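You operate a simulated robot arm through the tools that you are given. There is no shell and no other tool.

You are at the controls of a simulated two-armed robot. One attempt, no reset.

TASK
The oak tub is full: run the rest of the pulp into the yellow tub.
Fine: oak tub aside on the plank top of the crusher stand, yellow tub on the ring under the chute, zinc chute down till it stops running, then up again. Set down upright: oak tub, yellow tub.
Where things are to end (x, y in the base frame): oak tub within 0.06 m of [0.69, -0.49].

It is judged by the outcome, as a careful person would: the job done as asked, and still so three seconds after it is handed in. It fails if anything else is knocked over, pushed out of place, dropped, spilled or broken.

THE ROBOT
Two 7-joint arms with three-finger grippers on one trunk that stands fixed in place. Base frame: the origin is at the foot of the trunk, x ahead of it, y to its left, z up; the work surface is at about z = 0.7. Readings come in m, rad, newtons and seconds.
The left shoulder is at [0.07, 0.165, 1.188], the right one opposite. With the tool pointing down near the work surface each hand reaches from about 0.24 to 0.84 m from the base axis, measured 20 degrees to its own side. Payload 3.91 kg a hand.
The tool frame of a hand sits at the grasp point between the pads (the TCP): z along the fingers, y along the line on which they close. The tips reach 0.03 m beyond it. The gripper opens to 0.116 m; its body begins 0.073 m behind the TCP.
Orientation is told as [roll, pitch, yaw] about the base's x, y, z axes, in that order, counted from this pose: with the fingers straight down and closing along the base's y, the tool's x points along the base's -x, its y along +y and its z along -z.

THE INTERFACE
- The arms move only by the tool arm_command. It takes "left_moves", "right_moves" or both (then of equal length, played together; a hand with none holds still); each is a list of rows, each a list of 7 numbers: the turn, a rotation vector about the tool's x, y, z in rad, then the shift along the tool's x, y, z in cm, then the finger opening in cm, from 0 to 11.6. In form: [[rx, ry, rz, tx, ty, tz, hand], ...]. A call has 1 to 20 rows; each row shifts and turns the commanded pose from where the row before left it, along the tool's axes as they then stand. Rows are played at 5 a second. More than 0.05 m and 0.15 rad between two rows, or a gripper value outside its range, and nothing of the call is played. A pose out of reach is approached as far as the arm can. The call stops where the force on the tool passes 60 N (or 10 N more than at its start, if that is more) or the arm is blocked; 0.2 s more then pass. Each finger travels about 0.153 m/s and halts on what it meets, pressing with about 39 N; the grip force reading is that of the motor and also rises with nothing between the fingers. The clock runs only during rows and for 0.2 s after the last one: add rows that do not move to give the fingers time. The reply holds the time, the measured pose of the TCP, the force on the tool along the base axes, the opening and the grip force, in the units named above and with some noise, with the torque about the TCP (base axes, N m) and any sound that the robot's microphone picked up, and new pictures: "pictures" is both (left out), scene, wrist or none (wrist: the cameras of the hands that moved).
- Cameras (640 x 400 px; columns grow to the right, rows downward): "scene" is now at [0.1237, -0.0331, 1.4889]; the picture's right is [-0.42, -0.91, 0.00], its down [-0.64, 0.30, -0.71] and it looks along [0.64, -0.30, -0.71] (base axes); focal length 310 px, centre (320, 200). "left" rides on the left gripper at [0.075, 0.017, -0.088] in its tool frame; the picture's right is [-0.22, 0.97, 0.00], its down [-0.70, -0.16, -0.70] and it looks along [-0.68, -0.16, 0.71] (tool axes); focal length 247 px, centre (320, 200). "right" rides on the right gripper at [0.052, 0.056, -0.088] in its tool frame; the picture's right is [-0.73, 0.68, 0.00], its down [-0.49, -0.52, -0.70] and it looks along [-0.48, -0.51, 0.71] (tool axes); focal length 247 px, centre (320, 200).
- slide_trunk(by): slides the trunk up (or, below 0, down) by that many m; the arms and the scene camera ride with it, the base frame stays. It gives what a move gives, with no picture.
- aim_head(pan, tilt): turns the head with the scene camera to pan (to the left, within 1.501 rad either way) and tilt (down, from -0.506 to 1.204), counted from straight ahead of the robot. It gives what a move gives, and a new picture of the scene camera.
- measure_at(camera, pixels): for up to 12 pixels [column, row] of the newest picture of that camera ("zoom" is the newest enlarged one), the place [x, y, z] in the base frame of the surface seen there, good to about 0.002 m. No time passes.
- close_up(camera, box): a new picture of the part [left, top, right, bottom] of that camera's present view, enlarged. No time passes.
- close_job(): hands the job in; it is judged then, once.

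Unless the task says otherwise, let go and move clear before handing in.

The tools are called after "Call:" by a JSON object that holds its "name" and its "arguments". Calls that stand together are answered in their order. arm_command: Moves the arms, as the interface text tells. Its arguments: {"type":"object","properties":{"left_moves":{"type":"array"},"right_moves":{"type":"array"},"pictures":{"type":"string","enum":["both","scene","wrist","none"]}},"required":[]} The other tools are called the same way: slide_trunk (by) moves the trunk up or down; aim_head (pan, tilt) turns the head that bears the scene camera; measure_at (camera, pixels) gives the place of the surface under pixels of a picture; close_up (camera, box) takes an enlarged picture of a part of a camera's view; close_job () hands the job in.

At the start:

```text
t: 0.0
left_position: [0.5972, 0.0378, 1.1644]
left_tool_rot: [0.0, 0.001, 0.001]
left_force: [0.0, 0.3, -0.5]
left_wrist_torque: [-0.03, 0.01, 0.02]
left_opening: 0.1159
left_gripper_force: 0.0
right_position: [0.5866, -0.4003, 1.1159]
right_tool_rot: [0.0, 0.0, -0.001]
right_force: [-0.7, -0.3, 0.3]
right_wrist_torque: [-0.02, 0.0, -0.02]
right_opening: 0.1161
right_gripper_force: 0.0
trunk travel left (down, up): [-0.725, 0.115]
head pan, tilt (commanded): [-0.433, 0.784]
```

scene: 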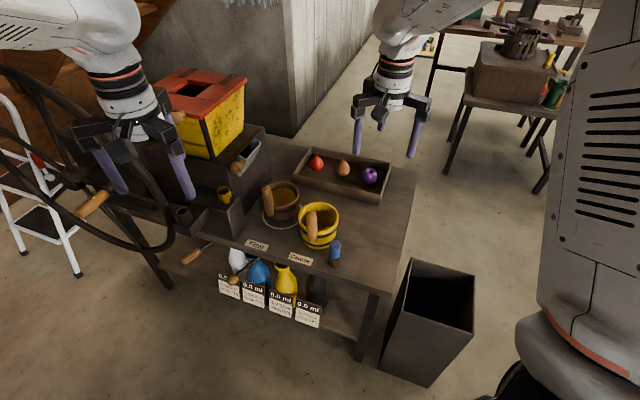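
right: 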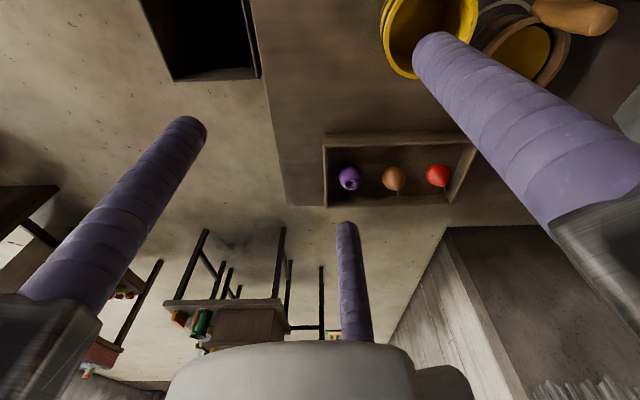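
left: 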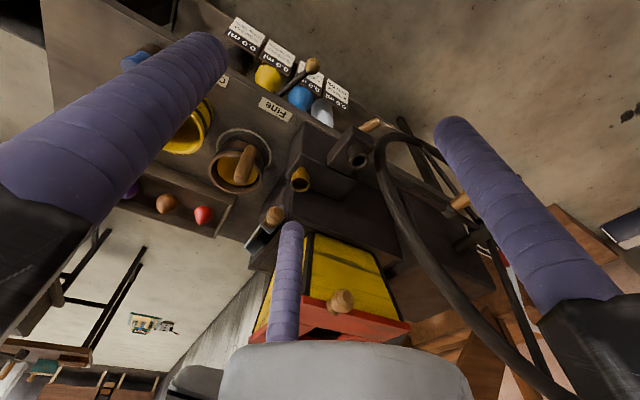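

The scene shows the crusher stand with the oak tub at about (282,200) on a ring, the yellow tub at about (318,225), and a chute near (245,155). I'll take enlarged views and measure before I move.

Call:
{"name": "close_up", "arguments": {"camera": "scene", "box": [160, 110, 400, 280]}}

Call:
{"name": "measure_at", "arguments": {"camera": "scene", "pixels": [[282, 190], [300, 195], [265, 195], [267, 205], [318, 208], [337, 222], [302, 220], [312, 225], [245, 155], [257, 245], [299, 258], [380, 230]]}}

```text
2.35 times, centred on (280, 195) of scene
```

zoom: 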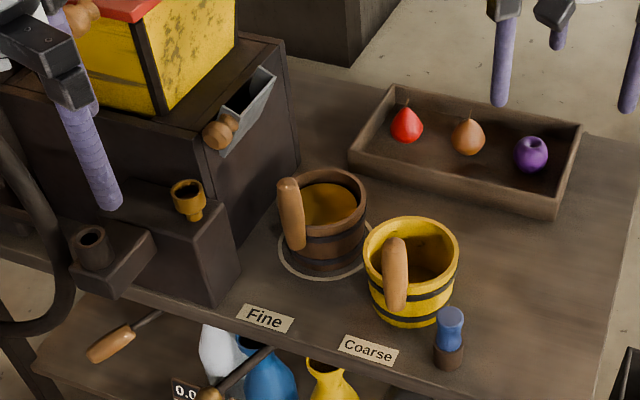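

```text
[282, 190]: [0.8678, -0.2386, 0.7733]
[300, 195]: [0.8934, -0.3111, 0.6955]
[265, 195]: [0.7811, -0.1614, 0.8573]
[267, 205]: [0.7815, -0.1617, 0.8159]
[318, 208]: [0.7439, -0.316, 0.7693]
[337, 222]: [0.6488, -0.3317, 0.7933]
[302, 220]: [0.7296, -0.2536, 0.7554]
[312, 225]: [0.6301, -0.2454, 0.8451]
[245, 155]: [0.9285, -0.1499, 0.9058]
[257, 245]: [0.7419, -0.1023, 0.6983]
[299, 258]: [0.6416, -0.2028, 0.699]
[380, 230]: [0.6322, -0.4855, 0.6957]
```

The zoom shows "Fine" and "Coarse" labels and a blue-and-brown peg near (449,335). I'll look closer at each part before deciding what they mean.

Call:
{"name": "close_up", "arguments": {"camera": "scene", "box": [240, 220, 360, 295]}}

Call:
{"name": "close_up", "arguments": {"camera": "scene", "box": [160, 120, 290, 240]}}

Call:
{"name": "close_up", "arguments": {"camera": "scene", "box": [255, 170, 355, 260]}}

Call:
{"name": "close_up", "arguments": {"camera": "left", "box": [120, 80, 420, 300]}}

```text
5.33 times, centred on (300, 258) of scene
```

zoom: 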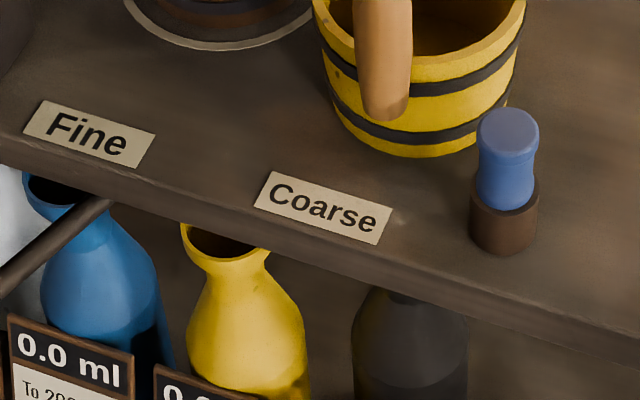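

```text
3.33 times, centred on (225, 180) of scene
```

zoom: 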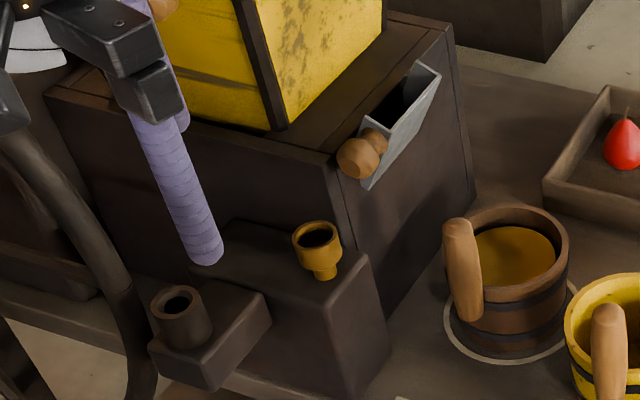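

```text
4.44 times, centred on (305, 215) of scene
```

zoom: 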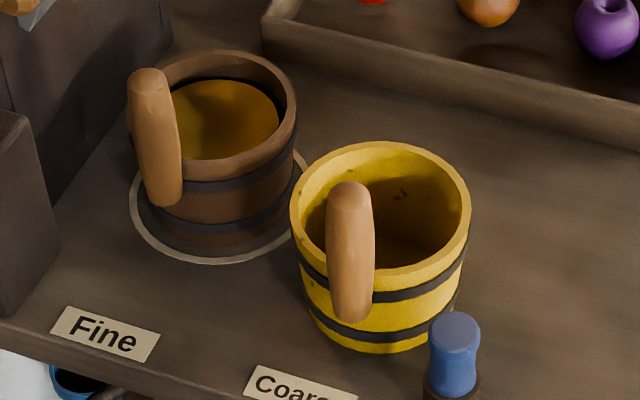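

```text
1.82 times, centred on (270, 190) of left
```

zoom: 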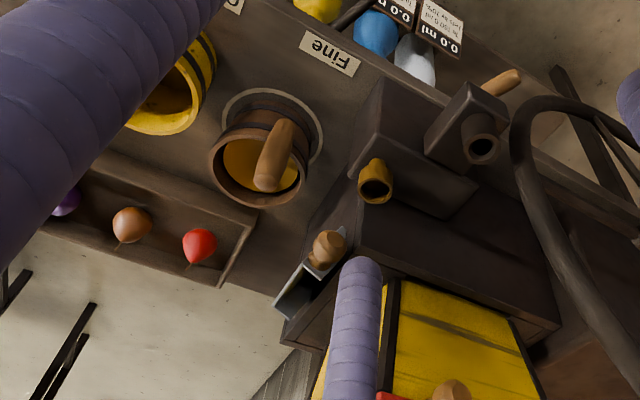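

The chute is a grey trough with a wooden knob, at about (375,145) in the second zoom, mounted on the dark box. I'll measure the chute, tubs and tray precisely.

Call:
{"name": "close_up", "arguments": {"camera": "scene", "box": [215, 125, 275, 185]}}

Call:
{"name": "measure_at", "arguments": {"camera": "scene", "pixels": [[236, 165], [232, 168], [239, 163], [255, 140], [260, 142], [250, 155], [238, 173], [243, 150], [252, 165], [256, 180], [296, 134], [270, 133]]}}

```text
6.67 times, centred on (245, 155) of scene
```

zoom: 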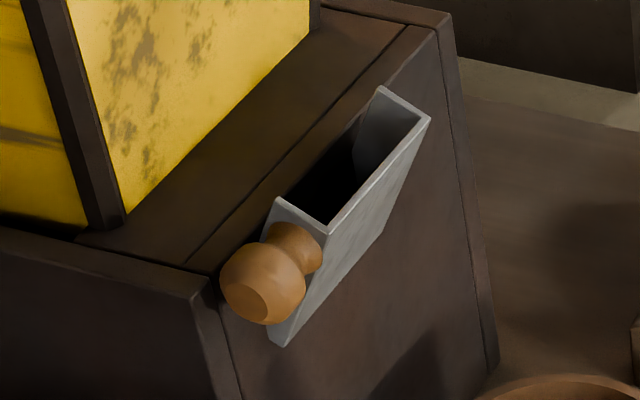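

```text
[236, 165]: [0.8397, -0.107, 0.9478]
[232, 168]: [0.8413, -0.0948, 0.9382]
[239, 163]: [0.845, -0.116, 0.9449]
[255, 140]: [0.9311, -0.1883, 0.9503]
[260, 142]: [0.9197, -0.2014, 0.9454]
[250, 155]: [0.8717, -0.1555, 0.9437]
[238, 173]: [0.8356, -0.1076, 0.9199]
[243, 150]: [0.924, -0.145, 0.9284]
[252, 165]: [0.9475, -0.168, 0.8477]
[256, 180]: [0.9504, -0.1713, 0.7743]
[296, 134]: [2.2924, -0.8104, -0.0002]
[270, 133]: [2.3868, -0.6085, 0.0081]
```

The last zoom shows the chute opening's corners at (278,197), (380,87), (430,118) and (325,235), and the knob at (265,285). I'll measure those points in the zoom picture.

Call:
{"name": "measure_at", "arguments": {"camera": "zoom", "pixels": [[281, 202], [382, 92], [425, 120], [326, 232], [285, 340], [375, 240], [265, 290], [290, 245], [235, 285], [262, 315], [355, 150], [440, 250]]}}

Call:
{"name": "close_up", "arguments": {"camera": "scene", "box": [255, 170, 355, 260]}}

```text
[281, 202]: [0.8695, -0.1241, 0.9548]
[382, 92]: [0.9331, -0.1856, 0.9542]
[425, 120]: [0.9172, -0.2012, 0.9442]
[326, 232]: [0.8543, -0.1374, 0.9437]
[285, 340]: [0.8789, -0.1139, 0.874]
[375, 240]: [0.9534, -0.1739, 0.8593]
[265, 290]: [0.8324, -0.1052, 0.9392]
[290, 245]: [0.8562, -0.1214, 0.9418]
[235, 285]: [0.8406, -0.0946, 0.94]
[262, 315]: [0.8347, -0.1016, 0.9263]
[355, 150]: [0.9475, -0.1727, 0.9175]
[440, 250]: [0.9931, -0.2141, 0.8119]
```

```text
4.44 times, centred on (305, 215) of scene
```

zoom: 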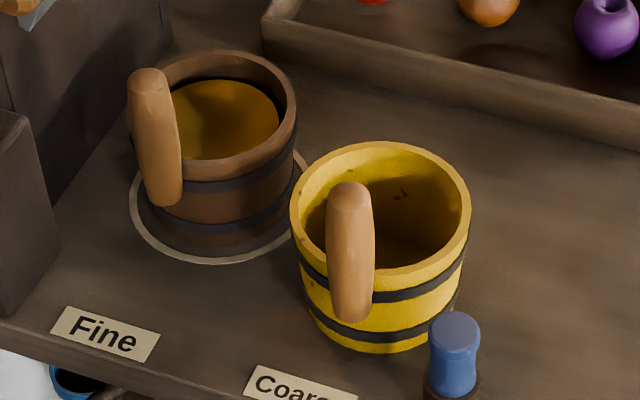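

The chute is about 0.09 m wide, hinged near z≈0.87 on the box face, and opens towards (-0.7,-0.7). Next I'll measure the tub rims, handles and ring in the newest zoom.

Call:
{"name": "measure_at", "arguments": {"camera": "zoom", "pixels": [[225, 55], [290, 100], [270, 155], [200, 172], [150, 72], [160, 195], [150, 140], [228, 100], [215, 263], [133, 205], [312, 160], [225, 235]]}}

Call:
{"name": "measure_at", "arguments": {"camera": "zoom", "pixels": [[382, 146], [466, 200], [440, 262], [298, 200], [300, 225], [350, 187], [350, 315], [348, 250], [400, 190], [455, 320], [455, 385], [395, 275]]}}

```text
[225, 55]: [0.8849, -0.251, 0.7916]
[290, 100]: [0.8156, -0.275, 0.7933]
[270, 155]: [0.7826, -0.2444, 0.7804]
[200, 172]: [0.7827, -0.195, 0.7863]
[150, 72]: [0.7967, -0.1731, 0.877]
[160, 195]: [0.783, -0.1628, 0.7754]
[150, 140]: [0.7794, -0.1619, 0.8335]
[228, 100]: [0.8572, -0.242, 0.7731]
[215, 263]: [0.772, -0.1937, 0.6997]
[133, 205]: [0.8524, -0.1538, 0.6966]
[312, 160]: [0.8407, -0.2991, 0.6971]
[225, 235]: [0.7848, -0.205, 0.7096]
```

```text
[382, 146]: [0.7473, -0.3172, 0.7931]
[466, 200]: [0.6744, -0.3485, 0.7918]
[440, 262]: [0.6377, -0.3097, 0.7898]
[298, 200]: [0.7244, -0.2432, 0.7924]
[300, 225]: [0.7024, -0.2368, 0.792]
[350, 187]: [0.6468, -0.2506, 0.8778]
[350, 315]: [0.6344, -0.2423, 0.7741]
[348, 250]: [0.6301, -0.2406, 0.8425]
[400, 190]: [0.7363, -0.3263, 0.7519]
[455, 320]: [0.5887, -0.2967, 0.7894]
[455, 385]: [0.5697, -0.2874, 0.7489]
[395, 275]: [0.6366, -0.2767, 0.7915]
```

The tub centres come out at about (0.839,-0.219) for oak and (0.693,-0.293) for yellow. Both rims are at z≈0.79, and the upright handles face (-0.7,+0.7) and reach z≈0.88. I'll test how the right fingers close in free air and check the target area.

Call:
{"name": "arm_command", "arguments": {"right_moves": [[0, 0, 0, 0, 0, 0, 4], [0, 0, 0, 0, 0, 0, 4], [0, 0, 0, 0, 0, 0, 4]], "pictures": "both"}}

Call:
{"name": "measure_at", "arguments": {"camera": "scene", "pixels": [[360, 225], [380, 215], [370, 205], [400, 230], [385, 260], [410, 190], [295, 188], [380, 200], [345, 190], [325, 180], [300, 260], [370, 285]]}}

```text
t: 0.8
left_position: [0.5996, 0.038, 1.1645]
left_tool_rot: [0.003, -0.001, 0.0]
left_force: [-0.1, -0.3, -0.1]
left_wrist_torque: [-0.02, 0.0, -0.01]
left_opening: 0.1157
left_gripper_force: 0.1
right_position: [0.5872, -0.3993, 1.1155]
right_tool_rot: [0.0, 0.001, -0.001]
right_force: [0.3, -0.4, 0.2]
right_wrist_torque: [0.0, 0.03, 0.01]
right_opening: 0.0402
right_gripper_force: 0.1
trunk travel left (down, up): [-0.725, 0.115]
head pan, tilt (commanded): [-0.433, 0.784]
```

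scene: 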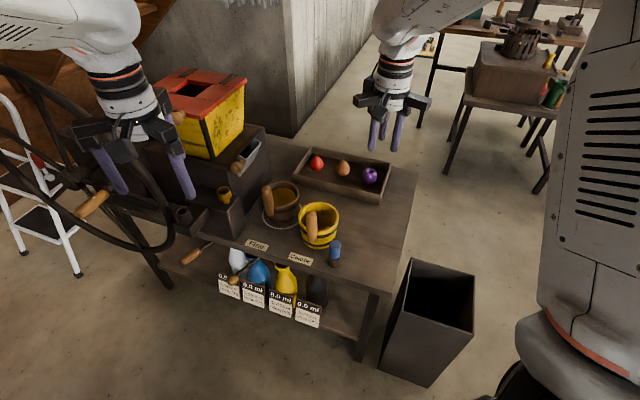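
right: 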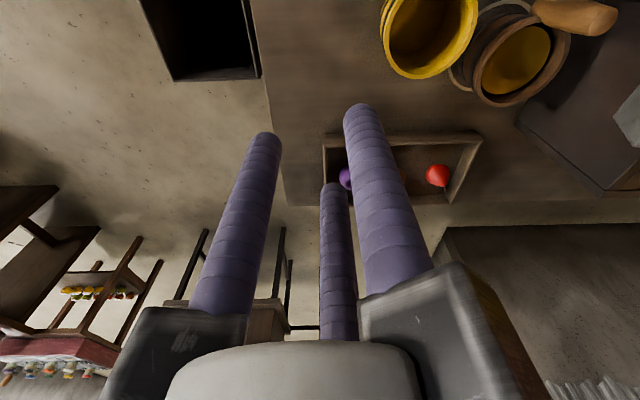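

```text
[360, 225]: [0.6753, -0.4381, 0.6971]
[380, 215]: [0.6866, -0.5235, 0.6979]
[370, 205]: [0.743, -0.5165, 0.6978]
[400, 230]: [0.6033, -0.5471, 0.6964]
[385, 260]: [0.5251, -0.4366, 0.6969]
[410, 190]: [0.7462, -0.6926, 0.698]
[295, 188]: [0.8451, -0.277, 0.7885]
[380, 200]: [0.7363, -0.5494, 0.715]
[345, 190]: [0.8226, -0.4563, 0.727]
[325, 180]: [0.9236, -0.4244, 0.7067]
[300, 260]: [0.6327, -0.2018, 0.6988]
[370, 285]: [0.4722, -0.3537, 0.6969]
```

The fingers close radially, like a three-jaw chuck, but the black rails stay wide. I'll measure the rails so I can judge clearance to the chute and knob.

Call:
{"name": "close_up", "arguments": {"camera": "scene", "box": [340, 50, 450, 160]}}

Call:
{"name": "measure_at", "arguments": {"camera": "scene", "pixels": [[357, 101], [427, 101], [375, 108], [398, 106], [372, 147], [382, 137], [397, 149], [422, 108], [295, 183], [381, 203], [384, 160], [335, 262]]}}

```text
3.64 times, centred on (395, 105) of scene
```

zoom: 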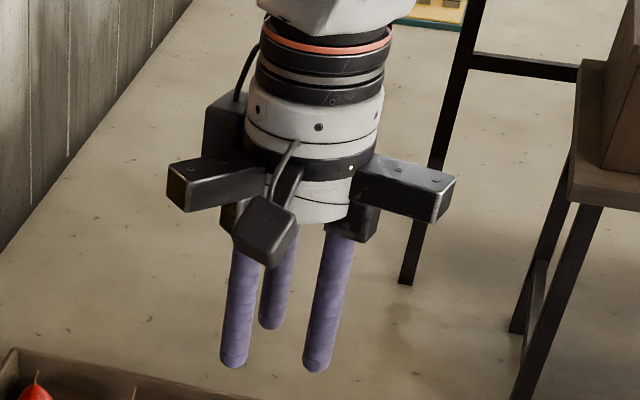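

```text
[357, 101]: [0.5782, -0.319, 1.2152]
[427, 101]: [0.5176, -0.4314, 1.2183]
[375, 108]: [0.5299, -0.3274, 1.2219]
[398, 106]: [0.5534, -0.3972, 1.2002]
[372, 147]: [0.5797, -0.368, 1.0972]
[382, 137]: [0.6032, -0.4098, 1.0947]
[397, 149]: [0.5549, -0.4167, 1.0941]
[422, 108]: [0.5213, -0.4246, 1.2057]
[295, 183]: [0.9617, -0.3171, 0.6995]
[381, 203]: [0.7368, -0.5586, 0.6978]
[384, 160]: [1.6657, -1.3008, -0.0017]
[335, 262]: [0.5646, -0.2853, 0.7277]
```

The rails reach r≈0.08 at 0.1 m above the TCP, so I'll grip the tub handle from above at yaw≈15°, with one rail pointing away from the box. First I'll measure the box edges around the knob more closely.

Call:
{"name": "close_up", "arguments": {"camera": "scene", "box": [205, 125, 285, 185]}}

Call:
{"name": "measure_at", "arguments": {"camera": "scene", "pixels": [[228, 170], [226, 178], [231, 190], [240, 185], [220, 166], [262, 128], [268, 150], [224, 193], [218, 186], [240, 200], [245, 215], [205, 160]]}}

```text
6.67 times, centred on (245, 155) of scene
```

zoom: 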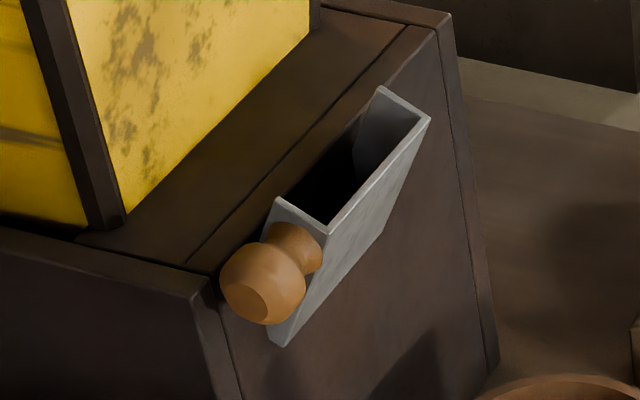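

```text
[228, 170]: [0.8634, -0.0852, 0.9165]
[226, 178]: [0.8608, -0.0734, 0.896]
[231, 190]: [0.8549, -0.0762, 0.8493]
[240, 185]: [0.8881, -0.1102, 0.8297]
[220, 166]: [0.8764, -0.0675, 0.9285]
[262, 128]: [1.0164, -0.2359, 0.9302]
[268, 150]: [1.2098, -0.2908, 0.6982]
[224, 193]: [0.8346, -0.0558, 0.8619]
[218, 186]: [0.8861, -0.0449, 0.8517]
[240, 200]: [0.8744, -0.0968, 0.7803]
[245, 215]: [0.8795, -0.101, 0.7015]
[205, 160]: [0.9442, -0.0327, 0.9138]
```

The box top is at z≈0.93 and its front face at about (0.86,-0.08). The knob centre is at about (0.847,-0.107,0.928), right against the face. I'll measure the gear box, oil cup and flywheel, since they limit an approach from the front.

Call:
{"name": "close_up", "arguments": {"camera": "scene", "box": [140, 150, 260, 225]}}

Call:
{"name": "measure_at", "arguments": {"camera": "scene", "pixels": [[222, 187], [224, 195], [217, 190], [183, 210], [170, 230], [205, 195], [235, 215], [90, 205], [150, 235], [140, 210], [60, 105], [165, 170]]}}

Call:
{"name": "close_up", "arguments": {"camera": "left", "box": [200, 100, 440, 250]}}

```text
5.33 times, centred on (200, 188) of scene
```

zoom: 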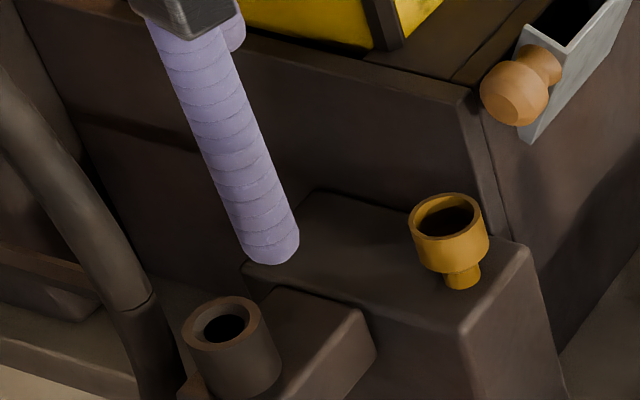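

```text
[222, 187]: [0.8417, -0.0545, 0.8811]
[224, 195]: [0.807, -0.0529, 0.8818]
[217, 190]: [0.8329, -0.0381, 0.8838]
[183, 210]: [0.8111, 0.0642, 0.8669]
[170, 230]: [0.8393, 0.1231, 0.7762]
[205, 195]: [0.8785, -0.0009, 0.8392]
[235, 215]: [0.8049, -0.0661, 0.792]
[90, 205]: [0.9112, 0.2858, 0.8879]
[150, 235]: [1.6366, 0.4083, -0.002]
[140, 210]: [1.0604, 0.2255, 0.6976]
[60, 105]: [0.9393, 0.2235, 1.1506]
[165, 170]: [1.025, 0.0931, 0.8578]
```

```text
2.67 times, centred on (320, 175) of left
```

zoom: 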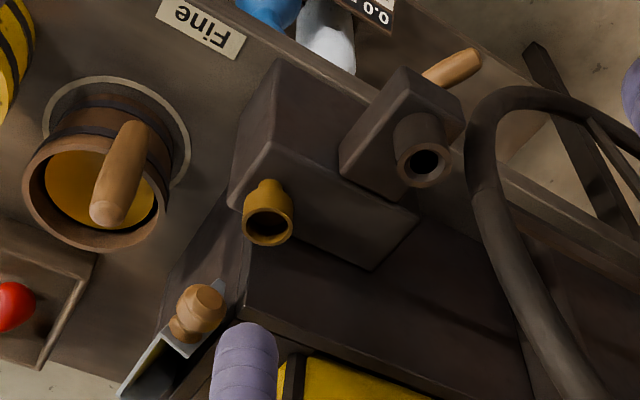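

The oil cup's rim is at z≈0.885 near (0.825,-0.05), which leaves room above it to grip the knob from the front with the left hand later. First the right hand goes high over the oak tub's handle at (0.793,-0.168), turning to yaw 15° with the fingers part open.

Call:
{"name": "arm_command", "arguments": {"right_moves": [[0, 0, 0, -2.575, 2.8875, 1.4, 5.5], [0, 0, 0, -2.575, 2.8875, 1.4, 5.5], [0, 0, 0, -2.575, 2.8875, 1.4, 5.5], [0, 0, 0, -2.575, 2.8875, 1.4, 5.5], [0, 0, 0, -2.575, 2.8875, 1.4, 5.5], [0, 0, 0, -2.575, 2.8875, 1.4, 5.5], [0, 0, 0, -2.575, 2.8875, 1.4, 5.5], [0, 0, 0, -2.575, 2.8875, 1.4, 5.5], [0, 0, -0.131, 0, 0, 0, 5.5], [0, 0, -0.131, 0, 0, 0, 5.5], [0, 0, 0, 0, 0, 0, 5.5]], "pictures": "both"}}

```text
t: 3.2
left_position: [0.5992, 0.0382, 1.1641]
left_tool_rot: [0.0, 0.0, -0.001]
left_force: [-0.6, -0.1, -0.6]
left_wrist_torque: [0.01, 0.01, 0.02]
left_opening: 0.116
left_gripper_force: 0.0
right_position: [0.7931, -0.1684, 1.0019]
right_tool_rot: [0.0, 0.002, 0.264]
right_force: [0.9, 0.6, 0.1]
right_wrist_torque: [-0.02, 0.0, -0.02]
right_opening: 0.0549
right_gripper_force: 0.0
trunk travel left (down, up): [-0.725, 0.115]
head pan, tilt (commanded): [-0.433, 0.784]
```

scene: 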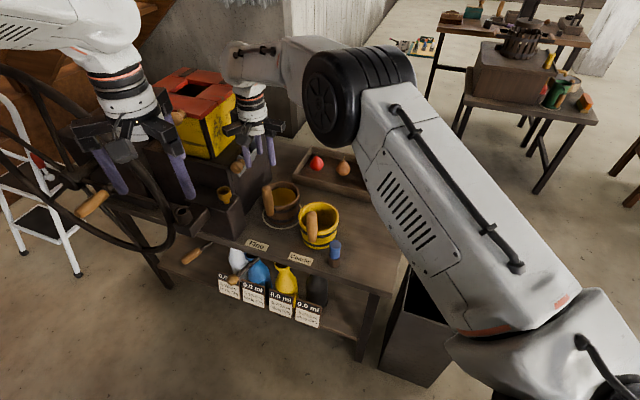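
right: 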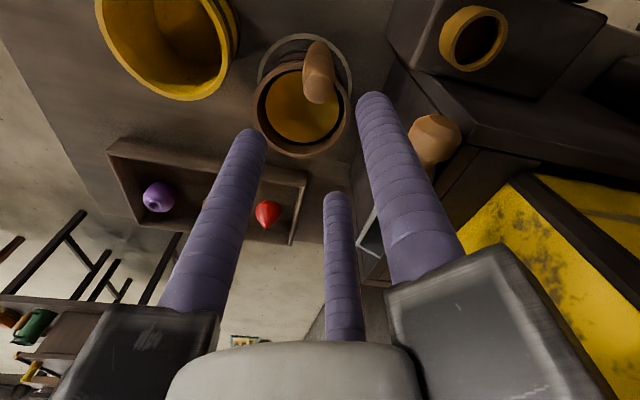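

The right wrist view shows the oak handle at about (318,70), almost exactly on the tool axis. I'll measure the handle from this camera to refine the centre before I descend.

Call:
{"name": "close_up", "arguments": {"camera": "right", "box": [240, 20, 400, 120]}}

Call:
{"name": "measure_at", "arguments": {"camera": "right", "pixels": [[320, 95], [320, 85], [310, 85], [330, 85], [318, 60], [305, 60], [331, 60], [318, 45], [265, 100], [340, 120], [300, 152], [280, 75]]}}

Call:
{"name": "measure_at", "arguments": {"camera": "scene", "pixels": [[214, 156], [236, 145], [243, 130], [230, 128], [268, 190], [268, 186]]}}

```text
4.00 times, centred on (320, 70) of right
```

zoom: 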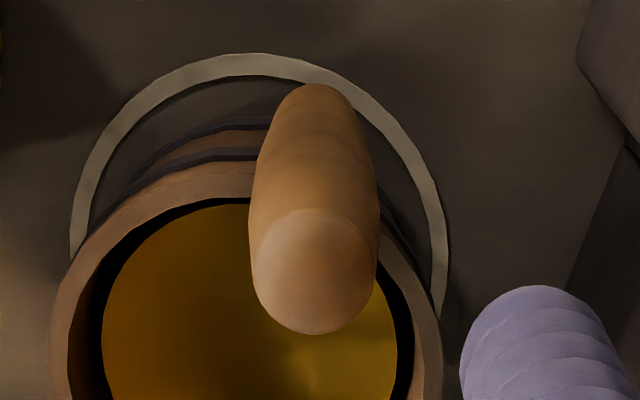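

```text
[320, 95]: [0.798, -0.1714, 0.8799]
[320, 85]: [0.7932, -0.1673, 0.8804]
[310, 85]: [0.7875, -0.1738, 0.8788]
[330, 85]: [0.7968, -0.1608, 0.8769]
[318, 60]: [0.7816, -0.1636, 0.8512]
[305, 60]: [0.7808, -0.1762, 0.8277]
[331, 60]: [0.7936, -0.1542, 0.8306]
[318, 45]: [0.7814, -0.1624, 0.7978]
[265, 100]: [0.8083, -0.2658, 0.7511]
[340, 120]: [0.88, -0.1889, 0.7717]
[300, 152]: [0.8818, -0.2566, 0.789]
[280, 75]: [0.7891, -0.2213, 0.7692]
```

```text
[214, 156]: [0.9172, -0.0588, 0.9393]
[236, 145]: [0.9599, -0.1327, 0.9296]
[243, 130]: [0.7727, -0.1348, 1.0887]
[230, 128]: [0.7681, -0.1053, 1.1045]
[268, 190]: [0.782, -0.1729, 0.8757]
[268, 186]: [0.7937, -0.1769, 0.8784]
```

The handle top is centred at (0.793,-0.168,0.88) and the TCP is on it to within 1 mm. I'll descend straight down to z≈0.843 with the fingers still open.

Call:
{"name": "arm_command", "arguments": {"right_moves": [[0, 0, 0, 0, 0, 3.5, 5.5], [0, 0, 0, 0, 0, 3.5, 5.5], [0, 0, 0, 0, 0, 3.5, 5.5], [0, 0, 0, 0, 0, 2.8, 5.5], [0, 0, 0, 0, 0, 1.6, 5.5], [0, 0, 0, 0, 0, 1.0, 5.5], [0, 0, 0, 0, 0, 0, 5.5]], "pictures": "both"}}

```text
t: 4.8
left_position: [0.5984, 0.037, 1.1631]
left_tool_rot: [0.0, 0.001, -0.001]
left_force: [-0.5, 0.1, -0.1]
left_wrist_torque: [0.02, -0.01, -0.01]
left_opening: 0.116
left_gripper_force: 0.0
right_position: [0.7912, -0.1681, 0.8442]
right_tool_rot: [-0.001, -0.003, 0.261]
right_force: [0.0, 0.0, 0.4]
right_wrist_torque: [-0.01, -0.01, 0.02]
right_opening: 0.0549
right_gripper_force: 0.0
trunk travel left (down, up): [-0.725, 0.115]
head pan, tilt (commanded): [-0.433, 0.784]
```

scene: 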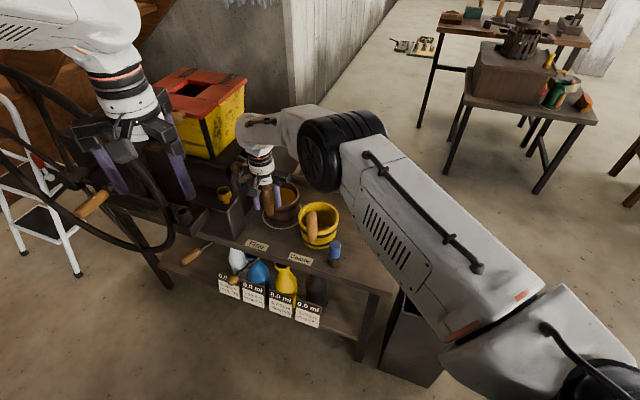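
right: 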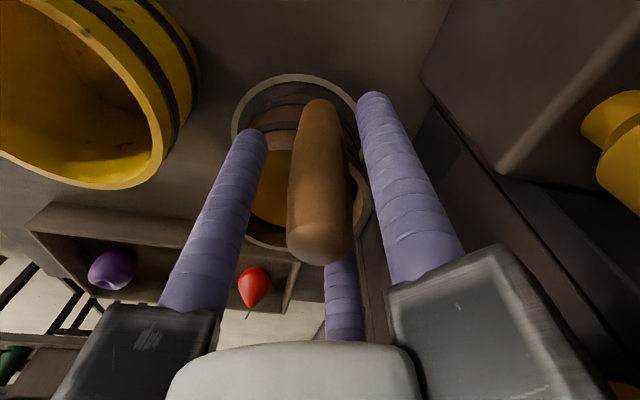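

The handle stands between the three fingers in the wrist view, (320,180), and the force is near zero. Now I'll close on it.

Call:
{"name": "arm_command", "arguments": {"right_moves": [[0, 0, 0, 0, 0, 0, 4], [0, 0, 0, 0, 0, 0, 3], [0, 0, 0, 0, 0, 0, 1.5], [0, 0, 0, 0, 0, 0, 0], [0, 0, 0, 0, 0, 0, 0]], "pictures": "both"}}

Call:
{"name": "close_up", "arguments": {"camera": "scene", "box": [205, 120, 325, 240]}}

```text
t: 6.0
left_position: [0.5973, 0.0375, 1.1652]
left_tool_rot: [0.0, 0.0, 0.0]
left_force: [-0.5, 0.0, 0.7]
left_wrist_torque: [0.02, -0.01, -0.03]
left_opening: 0.1163
left_gripper_force: 0.0
right_position: [0.7929, -0.1679, 0.8429]
right_tool_rot: [0.0, 0.001, 0.261]
right_force: [0.6, -2.3, 0.1]
right_wrist_torque: [-0.39, 0.05, 0.01]
right_opening: 0.029
right_gripper_force: 39.4
trunk travel left (down, up): [-0.725, 0.115]
head pan, tilt (commanded): [-0.433, 0.784]
```

scene: 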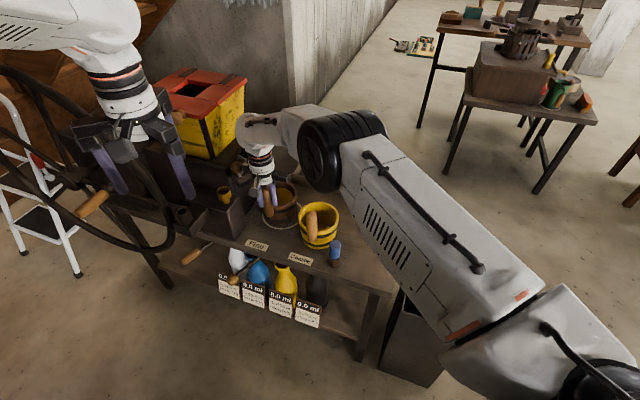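
right: 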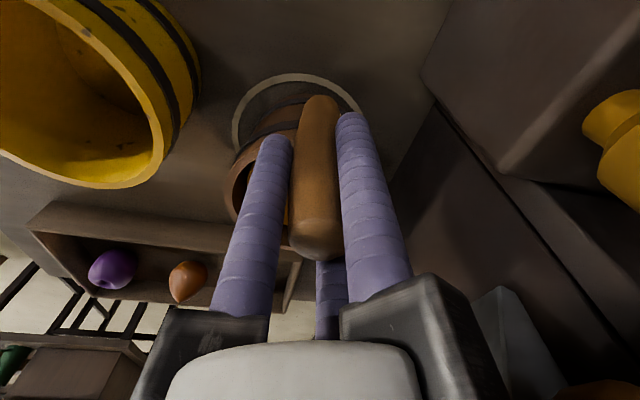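

```text
3.33 times, centred on (265, 180) of scene
```

zoom: 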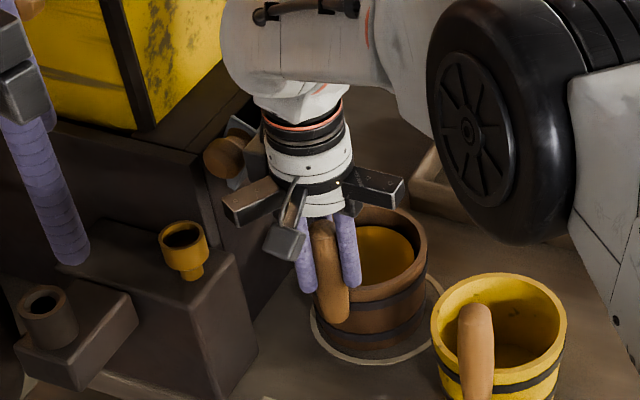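

The hand holds the handle at 0.029 m opening and 39 N. I'll lift slowly by 3 cm and check weight and tilt.

Call:
{"name": "arm_command", "arguments": {"right_moves": [[0, 0, 0, 0, 0, -0.3, 0], [0, 0, 0, 0, 0, -0.4, 0], [0, 0, 0, 0, 0, -0.5, 0], [0, 0, 0, 0, 0, -0.6, 0], [0, 0, 0, 0, 0, -0.6, 0], [0, 0, 0, 0, 0, -0.4, 0], [0, 0, 0, 0, 0, -0.2, 0], [0, 0, 0, 0, 0, 0, 0]], "pictures": "both"}}

Call:
{"name": "close_up", "arguments": {"camera": "scene", "box": [205, 120, 325, 240]}}

```text
t: 7.8
left_position: [0.5985, 0.0378, 1.1633]
left_tool_rot: [0.0, 0.0, 0.0]
left_force: [0.6, -0.1, 0.4]
left_wrist_torque: [0.01, 0.0, -0.04]
left_opening: 0.1161
left_gripper_force: 0.1
right_position: [0.7942, -0.1685, 0.8748]
right_tool_rot: [0.001, 0.002, 0.261]
right_force: [0.5, -0.7, -4.4]
right_wrist_torque: [0.17, 0.16, 0.01]
right_opening: 0.0289
right_gripper_force: 39.0
trunk travel left (down, up): [-0.725, 0.115]
head pan, tilt (commanded): [-0.433, 0.784]
```

scene: 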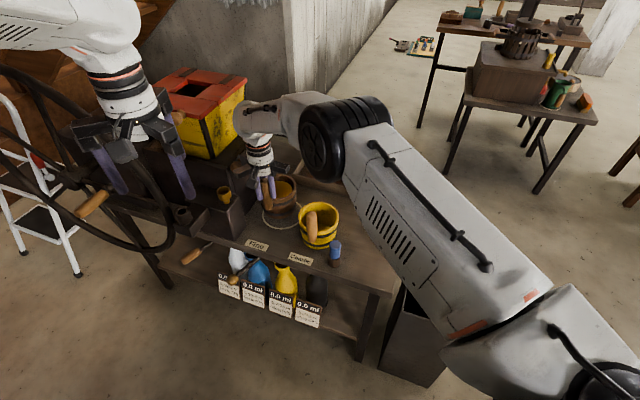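
right: 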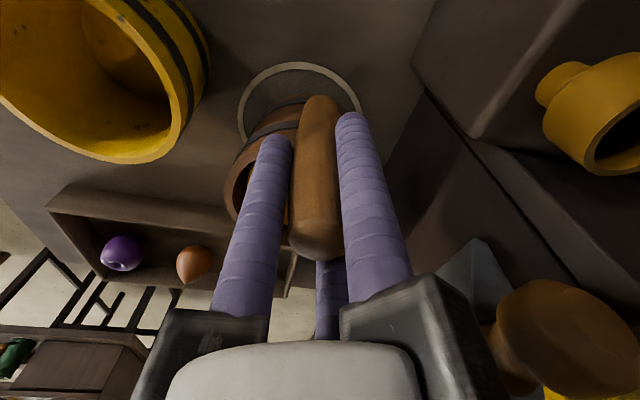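

```text
3.33 times, centred on (265, 180) of scene
```

zoom: 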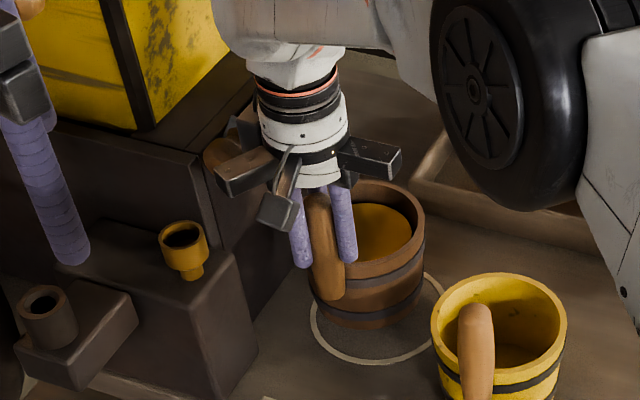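

The tub hangs level with about 4.5 N of load, and the knob and chute are untouched. I'll shift it a little away from the box, then lift it clear of the yellow rim.

Call:
{"name": "arm_command", "arguments": {"right_moves": [[0, 0, 0, 0.3, -0.6, 0, 0], [0, 0, 0, 0.5, -1.0, 0, 0], [0, 0, 0, 0.5, -1.0, 0, 0], [0, 0, 0, 0.3, -0.63, 0, 0], [0, 0, 0, 0, 0, -0.6, 0], [0, 0, 0, 0, 0, -1.2, 0], [0, 0, 0, 0, 0, -1.6, 0], [0, 0, 0, 0, 0, -1.8, 0], [0, 0, 0, 0, 0, -1.8, 0], [0, 0, 0, 0, 0, -1.6, 0], [0, 0, 0, 0, 0, -1.0, 0], [0, 0, 0, 0, 0, -0.4, 0], [0, 0, 0, 0, 0, 0, 0]], "pictures": "both"}}

```text
t: 10.6
left_position: [0.5993, 0.0366, 1.1636]
left_tool_rot: [0.0, 0.001, 0.0]
left_force: [0.3, 0.8, -0.3]
left_wrist_torque: [0.01, -0.01, 0.02]
left_opening: 0.1159
left_gripper_force: 0.1
right_position: [0.7866, -0.2041, 0.9736]
right_tool_rot: [0.001, 0.001, 0.263]
right_force: [1.1, 0.2, -4.1]
right_wrist_torque: [0.17, 0.16, -0.02]
right_opening: 0.0289
right_gripper_force: 38.9
trunk travel left (down, up): [-0.725, 0.115]
head pan, tilt (commanded): [-0.433, 0.784]
```

scene: 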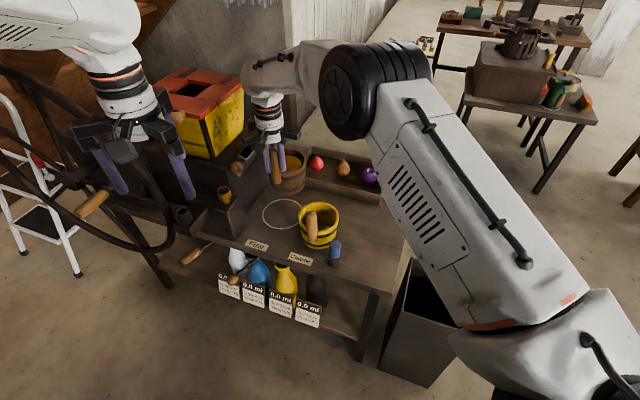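
right: 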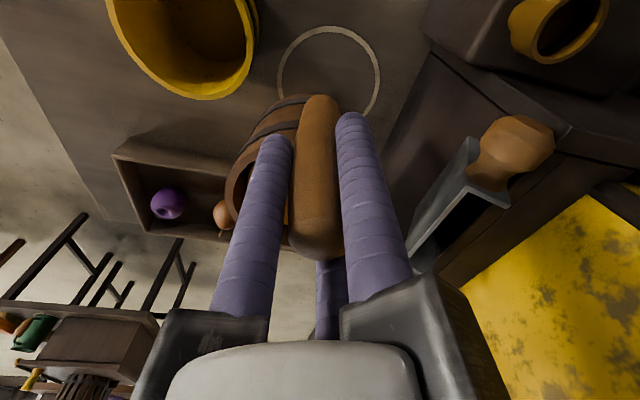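

The tub is clear at z≈0.974, and the ring is now visible at about (282,214) in the scene picture. I'll measure the ring and carry the oak tub across to the target.

Call:
{"name": "close_up", "arguments": {"camera": "scene", "box": [250, 190, 314, 240]}}

Call:
{"name": "measure_at", "arguments": {"camera": "scene", "pixels": [[264, 214], [299, 216], [280, 199], [280, 229], [268, 204], [293, 203], [269, 224], [293, 225]]}}

Call:
{"name": "arm_command", "arguments": {"right_moves": [[0, 0, 0, 0.467, -0.4245, 0, 0], [0, 0, 0, 0.935, -0.849, 0, 0], [0, 0, 0, 1.402, -1.2735, 0, 0], [0, 0, 0, 1.714, -1.5565, 0, 0], [0, 0, 0, 1.87, -1.698, 0, 0], [0, 0, 0, 1.87, -1.698, 0, 0], [0, 0, 0, 1.87, -1.698, 0, 0], [0, 0, 0, 1.87, -1.698, 0, 0], [0, 0, 0, 1.87, -1.698, 0, 0], [0, 0, 0, 1.87, -1.698, 0, 0], [0, 0, 0, 1.714, -1.5565, 0, 0], [0, 0, 0, 1.402, -1.2735, 0, 0], [0, 0, 0, 0.935, -0.849, 0, 0], [0, 0, 0, 0.467, -0.4245, 0, 0], [0, 0, 0, 0, 0, 0, 0]], "pictures": "both"}}

```text
8.00 times, centred on (282, 215) of scene
```

zoom: 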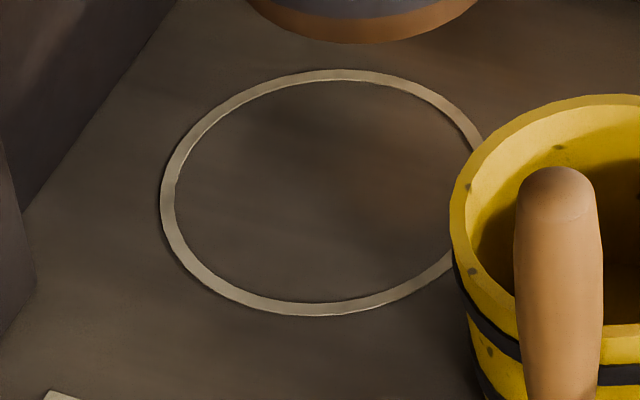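

```text
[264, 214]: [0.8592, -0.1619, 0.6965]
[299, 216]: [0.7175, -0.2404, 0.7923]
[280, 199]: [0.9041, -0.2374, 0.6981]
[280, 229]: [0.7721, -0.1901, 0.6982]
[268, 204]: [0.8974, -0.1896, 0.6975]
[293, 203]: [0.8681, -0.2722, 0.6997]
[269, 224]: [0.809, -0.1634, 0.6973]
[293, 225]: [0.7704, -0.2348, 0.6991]
```

```text
t: 13.8
left_position: [0.598, 0.0386, 1.164]
left_tool_rot: [-0.001, 0.0, 0.001]
left_force: [-0.2, -0.4, -0.2]
left_wrist_torque: [0.0, 0.01, -0.01]
left_opening: 0.1161
left_gripper_force: 0.1
right_position: [0.6372, -0.4341, 0.9742]
right_tool_rot: [0.0, -0.001, 0.262]
right_force: [-0.8, -0.8, -3.1]
right_wrist_torque: [0.16, 0.22, -0.01]
right_opening: 0.0289
right_gripper_force: 39.7
trunk travel left (down, up): [-0.725, 0.115]
head pan, tilt (commanded): [-0.433, 0.784]
```

scene: 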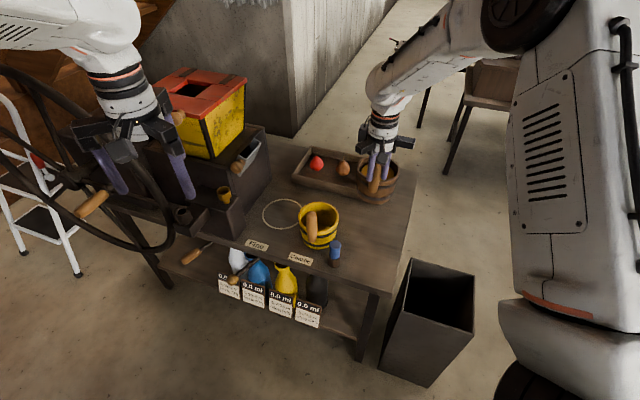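
right: 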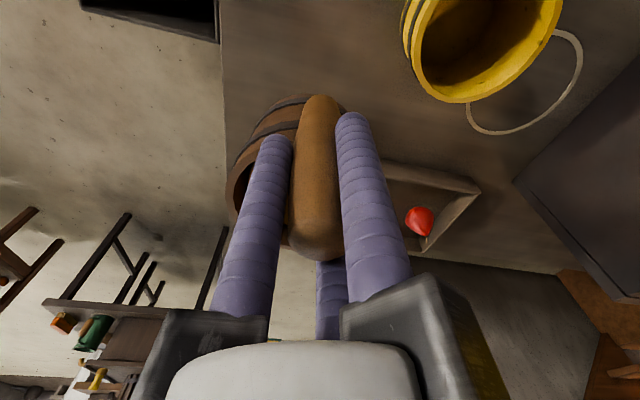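

The oak tub is over the target region, at TCP (0.637,-0.434,0.974). I'll check the ring from the zoom and the tub's position relative to the tray before I lower it.

Call:
{"name": "measure_at", "arguments": {"camera": "zoom", "pixels": [[168, 195], [335, 75], [310, 310], [200, 118], [420, 92], [212, 280], [420, 277], [465, 125], [250, 92], [380, 298]]}}

Call:
{"name": "close_up", "arguments": {"camera": "scene", "box": [310, 100, 450, 240]}}

Call:
{"name": "measure_at", "arguments": {"camera": "scene", "pixels": [[397, 172], [385, 185], [360, 178], [373, 203], [360, 195], [392, 195], [400, 200], [345, 190], [352, 193]]}}

```text
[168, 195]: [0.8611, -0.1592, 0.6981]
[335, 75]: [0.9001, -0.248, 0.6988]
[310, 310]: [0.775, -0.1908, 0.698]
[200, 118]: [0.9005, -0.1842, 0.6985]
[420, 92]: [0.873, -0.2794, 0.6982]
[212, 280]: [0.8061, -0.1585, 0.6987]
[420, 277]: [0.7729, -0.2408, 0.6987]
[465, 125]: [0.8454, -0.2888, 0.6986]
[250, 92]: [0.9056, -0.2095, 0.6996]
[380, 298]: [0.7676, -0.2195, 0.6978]
```

```text
2.86 times, centred on (380, 170) of scene
```

zoom: 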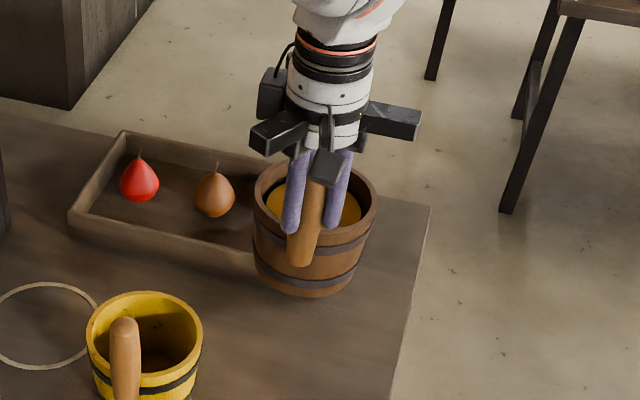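

```text
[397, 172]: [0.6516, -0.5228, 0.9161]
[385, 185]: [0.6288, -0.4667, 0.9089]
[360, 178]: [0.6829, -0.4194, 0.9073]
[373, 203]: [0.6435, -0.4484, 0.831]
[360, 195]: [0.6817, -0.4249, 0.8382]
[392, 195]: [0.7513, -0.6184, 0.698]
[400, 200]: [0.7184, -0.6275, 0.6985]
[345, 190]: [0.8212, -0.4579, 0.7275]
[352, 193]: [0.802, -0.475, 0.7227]
```

The tub is level, with 1.4 cm clearance to the tray edge. I'll move it 1 cm further from the tray and lower it most of the way.

Call:
{"name": "arm_command", "arguments": {"right_moves": [[0, 0, 0, 0.25, 0.43, 0, 0], [0, 0, 0, 0.25, 0.43, 0, 0], [0, 0, 0, 0, 0, 0.6, 0], [0, 0, 0, 0, 0, 1.2, 0], [0, 0, 0, 0, 0, 1.7, 0], [0, 0, 0, 0, 0, 1.8, 0], [0, 0, 0, 0, 0, 1.8, 0], [0, 0, 0, 0, 0, 1.7, 0], [0, 0, 0, 0, 0, 1.4, 0], [0, 0, 0, 0, 0, 1.0, 0], [0, 0, 0, 0, 0, 0.6, 0], [0, 0, 0, 0, 0, 0.3, 0], [0, 0, 0, 0, 0, 0, 0]], "pictures": "both"}}

Call:
{"name": "close_up", "arguments": {"camera": "scene", "box": [310, 120, 450, 260]}}

```text
t: 16.6
left_position: [0.599, 0.0368, 1.1644]
left_tool_rot: [-0.001, 0.0, 0.001]
left_force: [0.0, 0.1, -0.5]
left_wrist_torque: [-0.03, -0.05, 0.0]
left_opening: 0.1159
left_gripper_force: 0.0
right_position: [0.6311, -0.4262, 0.8537]
right_tool_rot: [-0.002, 0.0, 0.261]
right_force: [0.3, 1.1, -3.6]
right_wrist_torque: [0.2, 0.2, 0.01]
right_opening: 0.029
right_gripper_force: 38.8
trunk travel left (down, up): [-0.725, 0.115]
head pan, tilt (commanded): [-0.433, 0.784]
```

scene: 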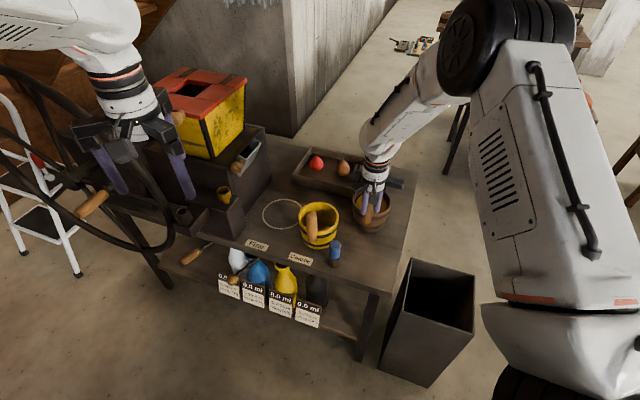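
right: 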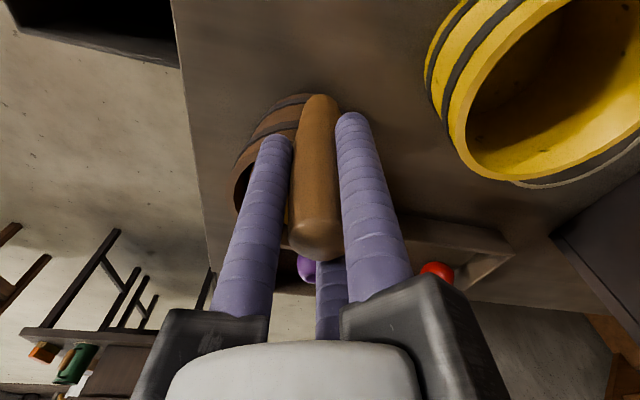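

```text
2.86 times, centred on (380, 190) of scene
```

zoom: 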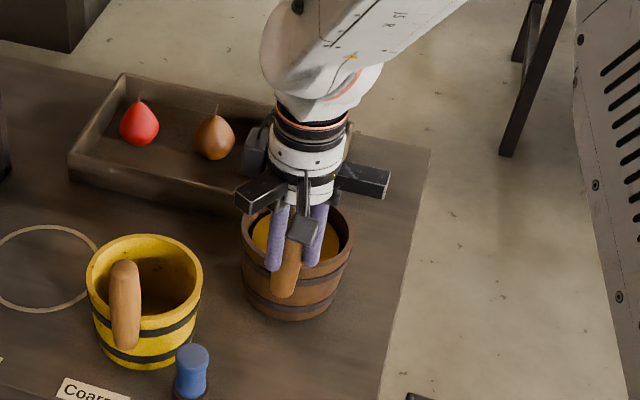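

The TCP is at z 0.854 with about 1 cm to go, and the tub is clear of tray and yellow tub. I'll lower it gently until the load comes off.

Call:
{"name": "arm_command", "arguments": {"right_moves": [[0, 0, 0, 0, 0, 0.3, 0], [0, 0, 0, 0, 0, 0.3, 0], [0, 0, 0, 0, 0, 0.2, 0], [0, 0, 0, 0, 0, 0.15, 0], [0, 0, 0, 0, 0, 0.1, 0], [0, 0, 0, 0, 0, 0, 0]], "pictures": "wrist"}}

```text
t: 18.0
left_position: [0.5973, 0.0388, 1.1649]
left_tool_rot: [-0.001, 0.001, 0.002]
left_force: [0.0, 0.4, 0.0]
left_wrist_torque: [-0.03, -0.02, 0.0]
left_opening: 0.1159
left_gripper_force: 0.0
right_position: [0.6315, -0.4264, 0.8443]
right_tool_rot: [-0.002, -0.002, 0.264]
right_force: [-1.1, 0.3, 7.8]
right_wrist_torque: [-0.68, 0.07, -0.09]
right_opening: 0.029
right_gripper_force: 38.9
trunk travel left (down, up): [-0.725, 0.115]
head pan, tilt (commanded): [-0.433, 0.784]
```

right: 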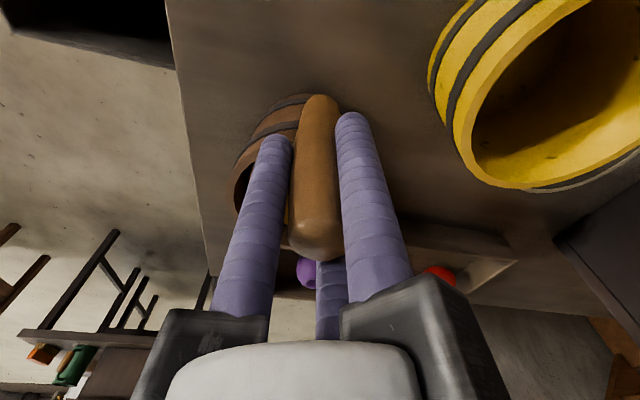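

The tub touches the plank, with the force now +7.8 N upward. I'll relieve it by 1 mm, then open the fingers gradually.

Call:
{"name": "arm_command", "arguments": {"right_moves": [[0, 0, 0, 0, 0, -0.12, 0], [0, 0, 0, 0, 0, 0, 2.9], [0, 0, 0, 0, 0, 0, 3.4], [0, 0, 0, 0, 0, 0, 4.2], [0, 0, 0, 0, 0, 0, 5.0], [0, 0, 0, 0, 0, 0, 5.5], [0, 0, 0, 0, 0, 0, 5.5]], "pictures": "both"}}

Call:
{"name": "close_up", "arguments": {"camera": "scene", "box": [310, 120, 450, 260]}}

```text
t: 19.6
left_position: [0.5984, 0.0379, 1.1641]
left_tool_rot: [0.0, 0.0, 0.0]
left_force: [0.4, 0.4, -0.2]
left_wrist_torque: [-0.01, 0.05, 0.0]
left_opening: 0.116
left_gripper_force: 0.0
right_position: [0.632, -0.4263, 0.8435]
right_tool_rot: [0.001, 0.0, 0.262]
right_force: [-0.8, -0.3, 0.7]
right_wrist_torque: [-0.01, 0.0, -0.02]
right_opening: 0.055
right_gripper_force: 0.1
trunk travel left (down, up): [-0.725, 0.115]
head pan, tilt (commanded): [-0.433, 0.784]
```

scene: 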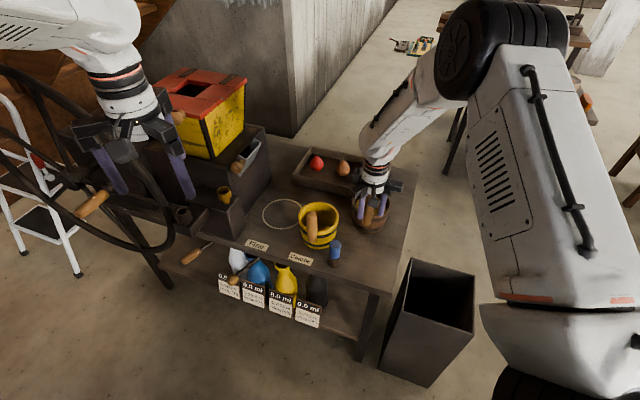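
right: 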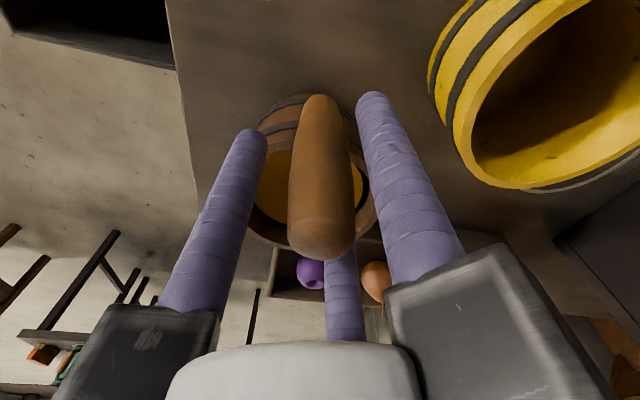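

```text
2.86 times, centred on (380, 190) of scene
```

zoom: 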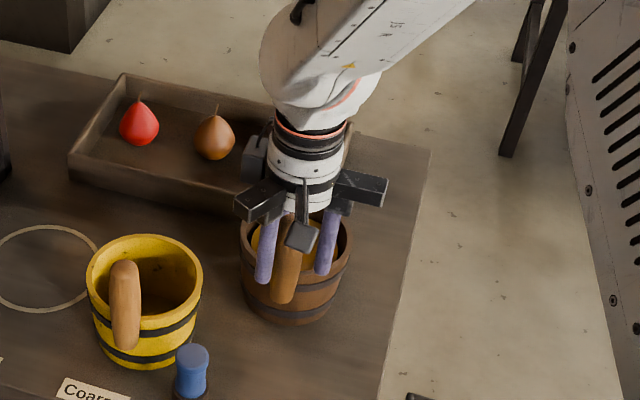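

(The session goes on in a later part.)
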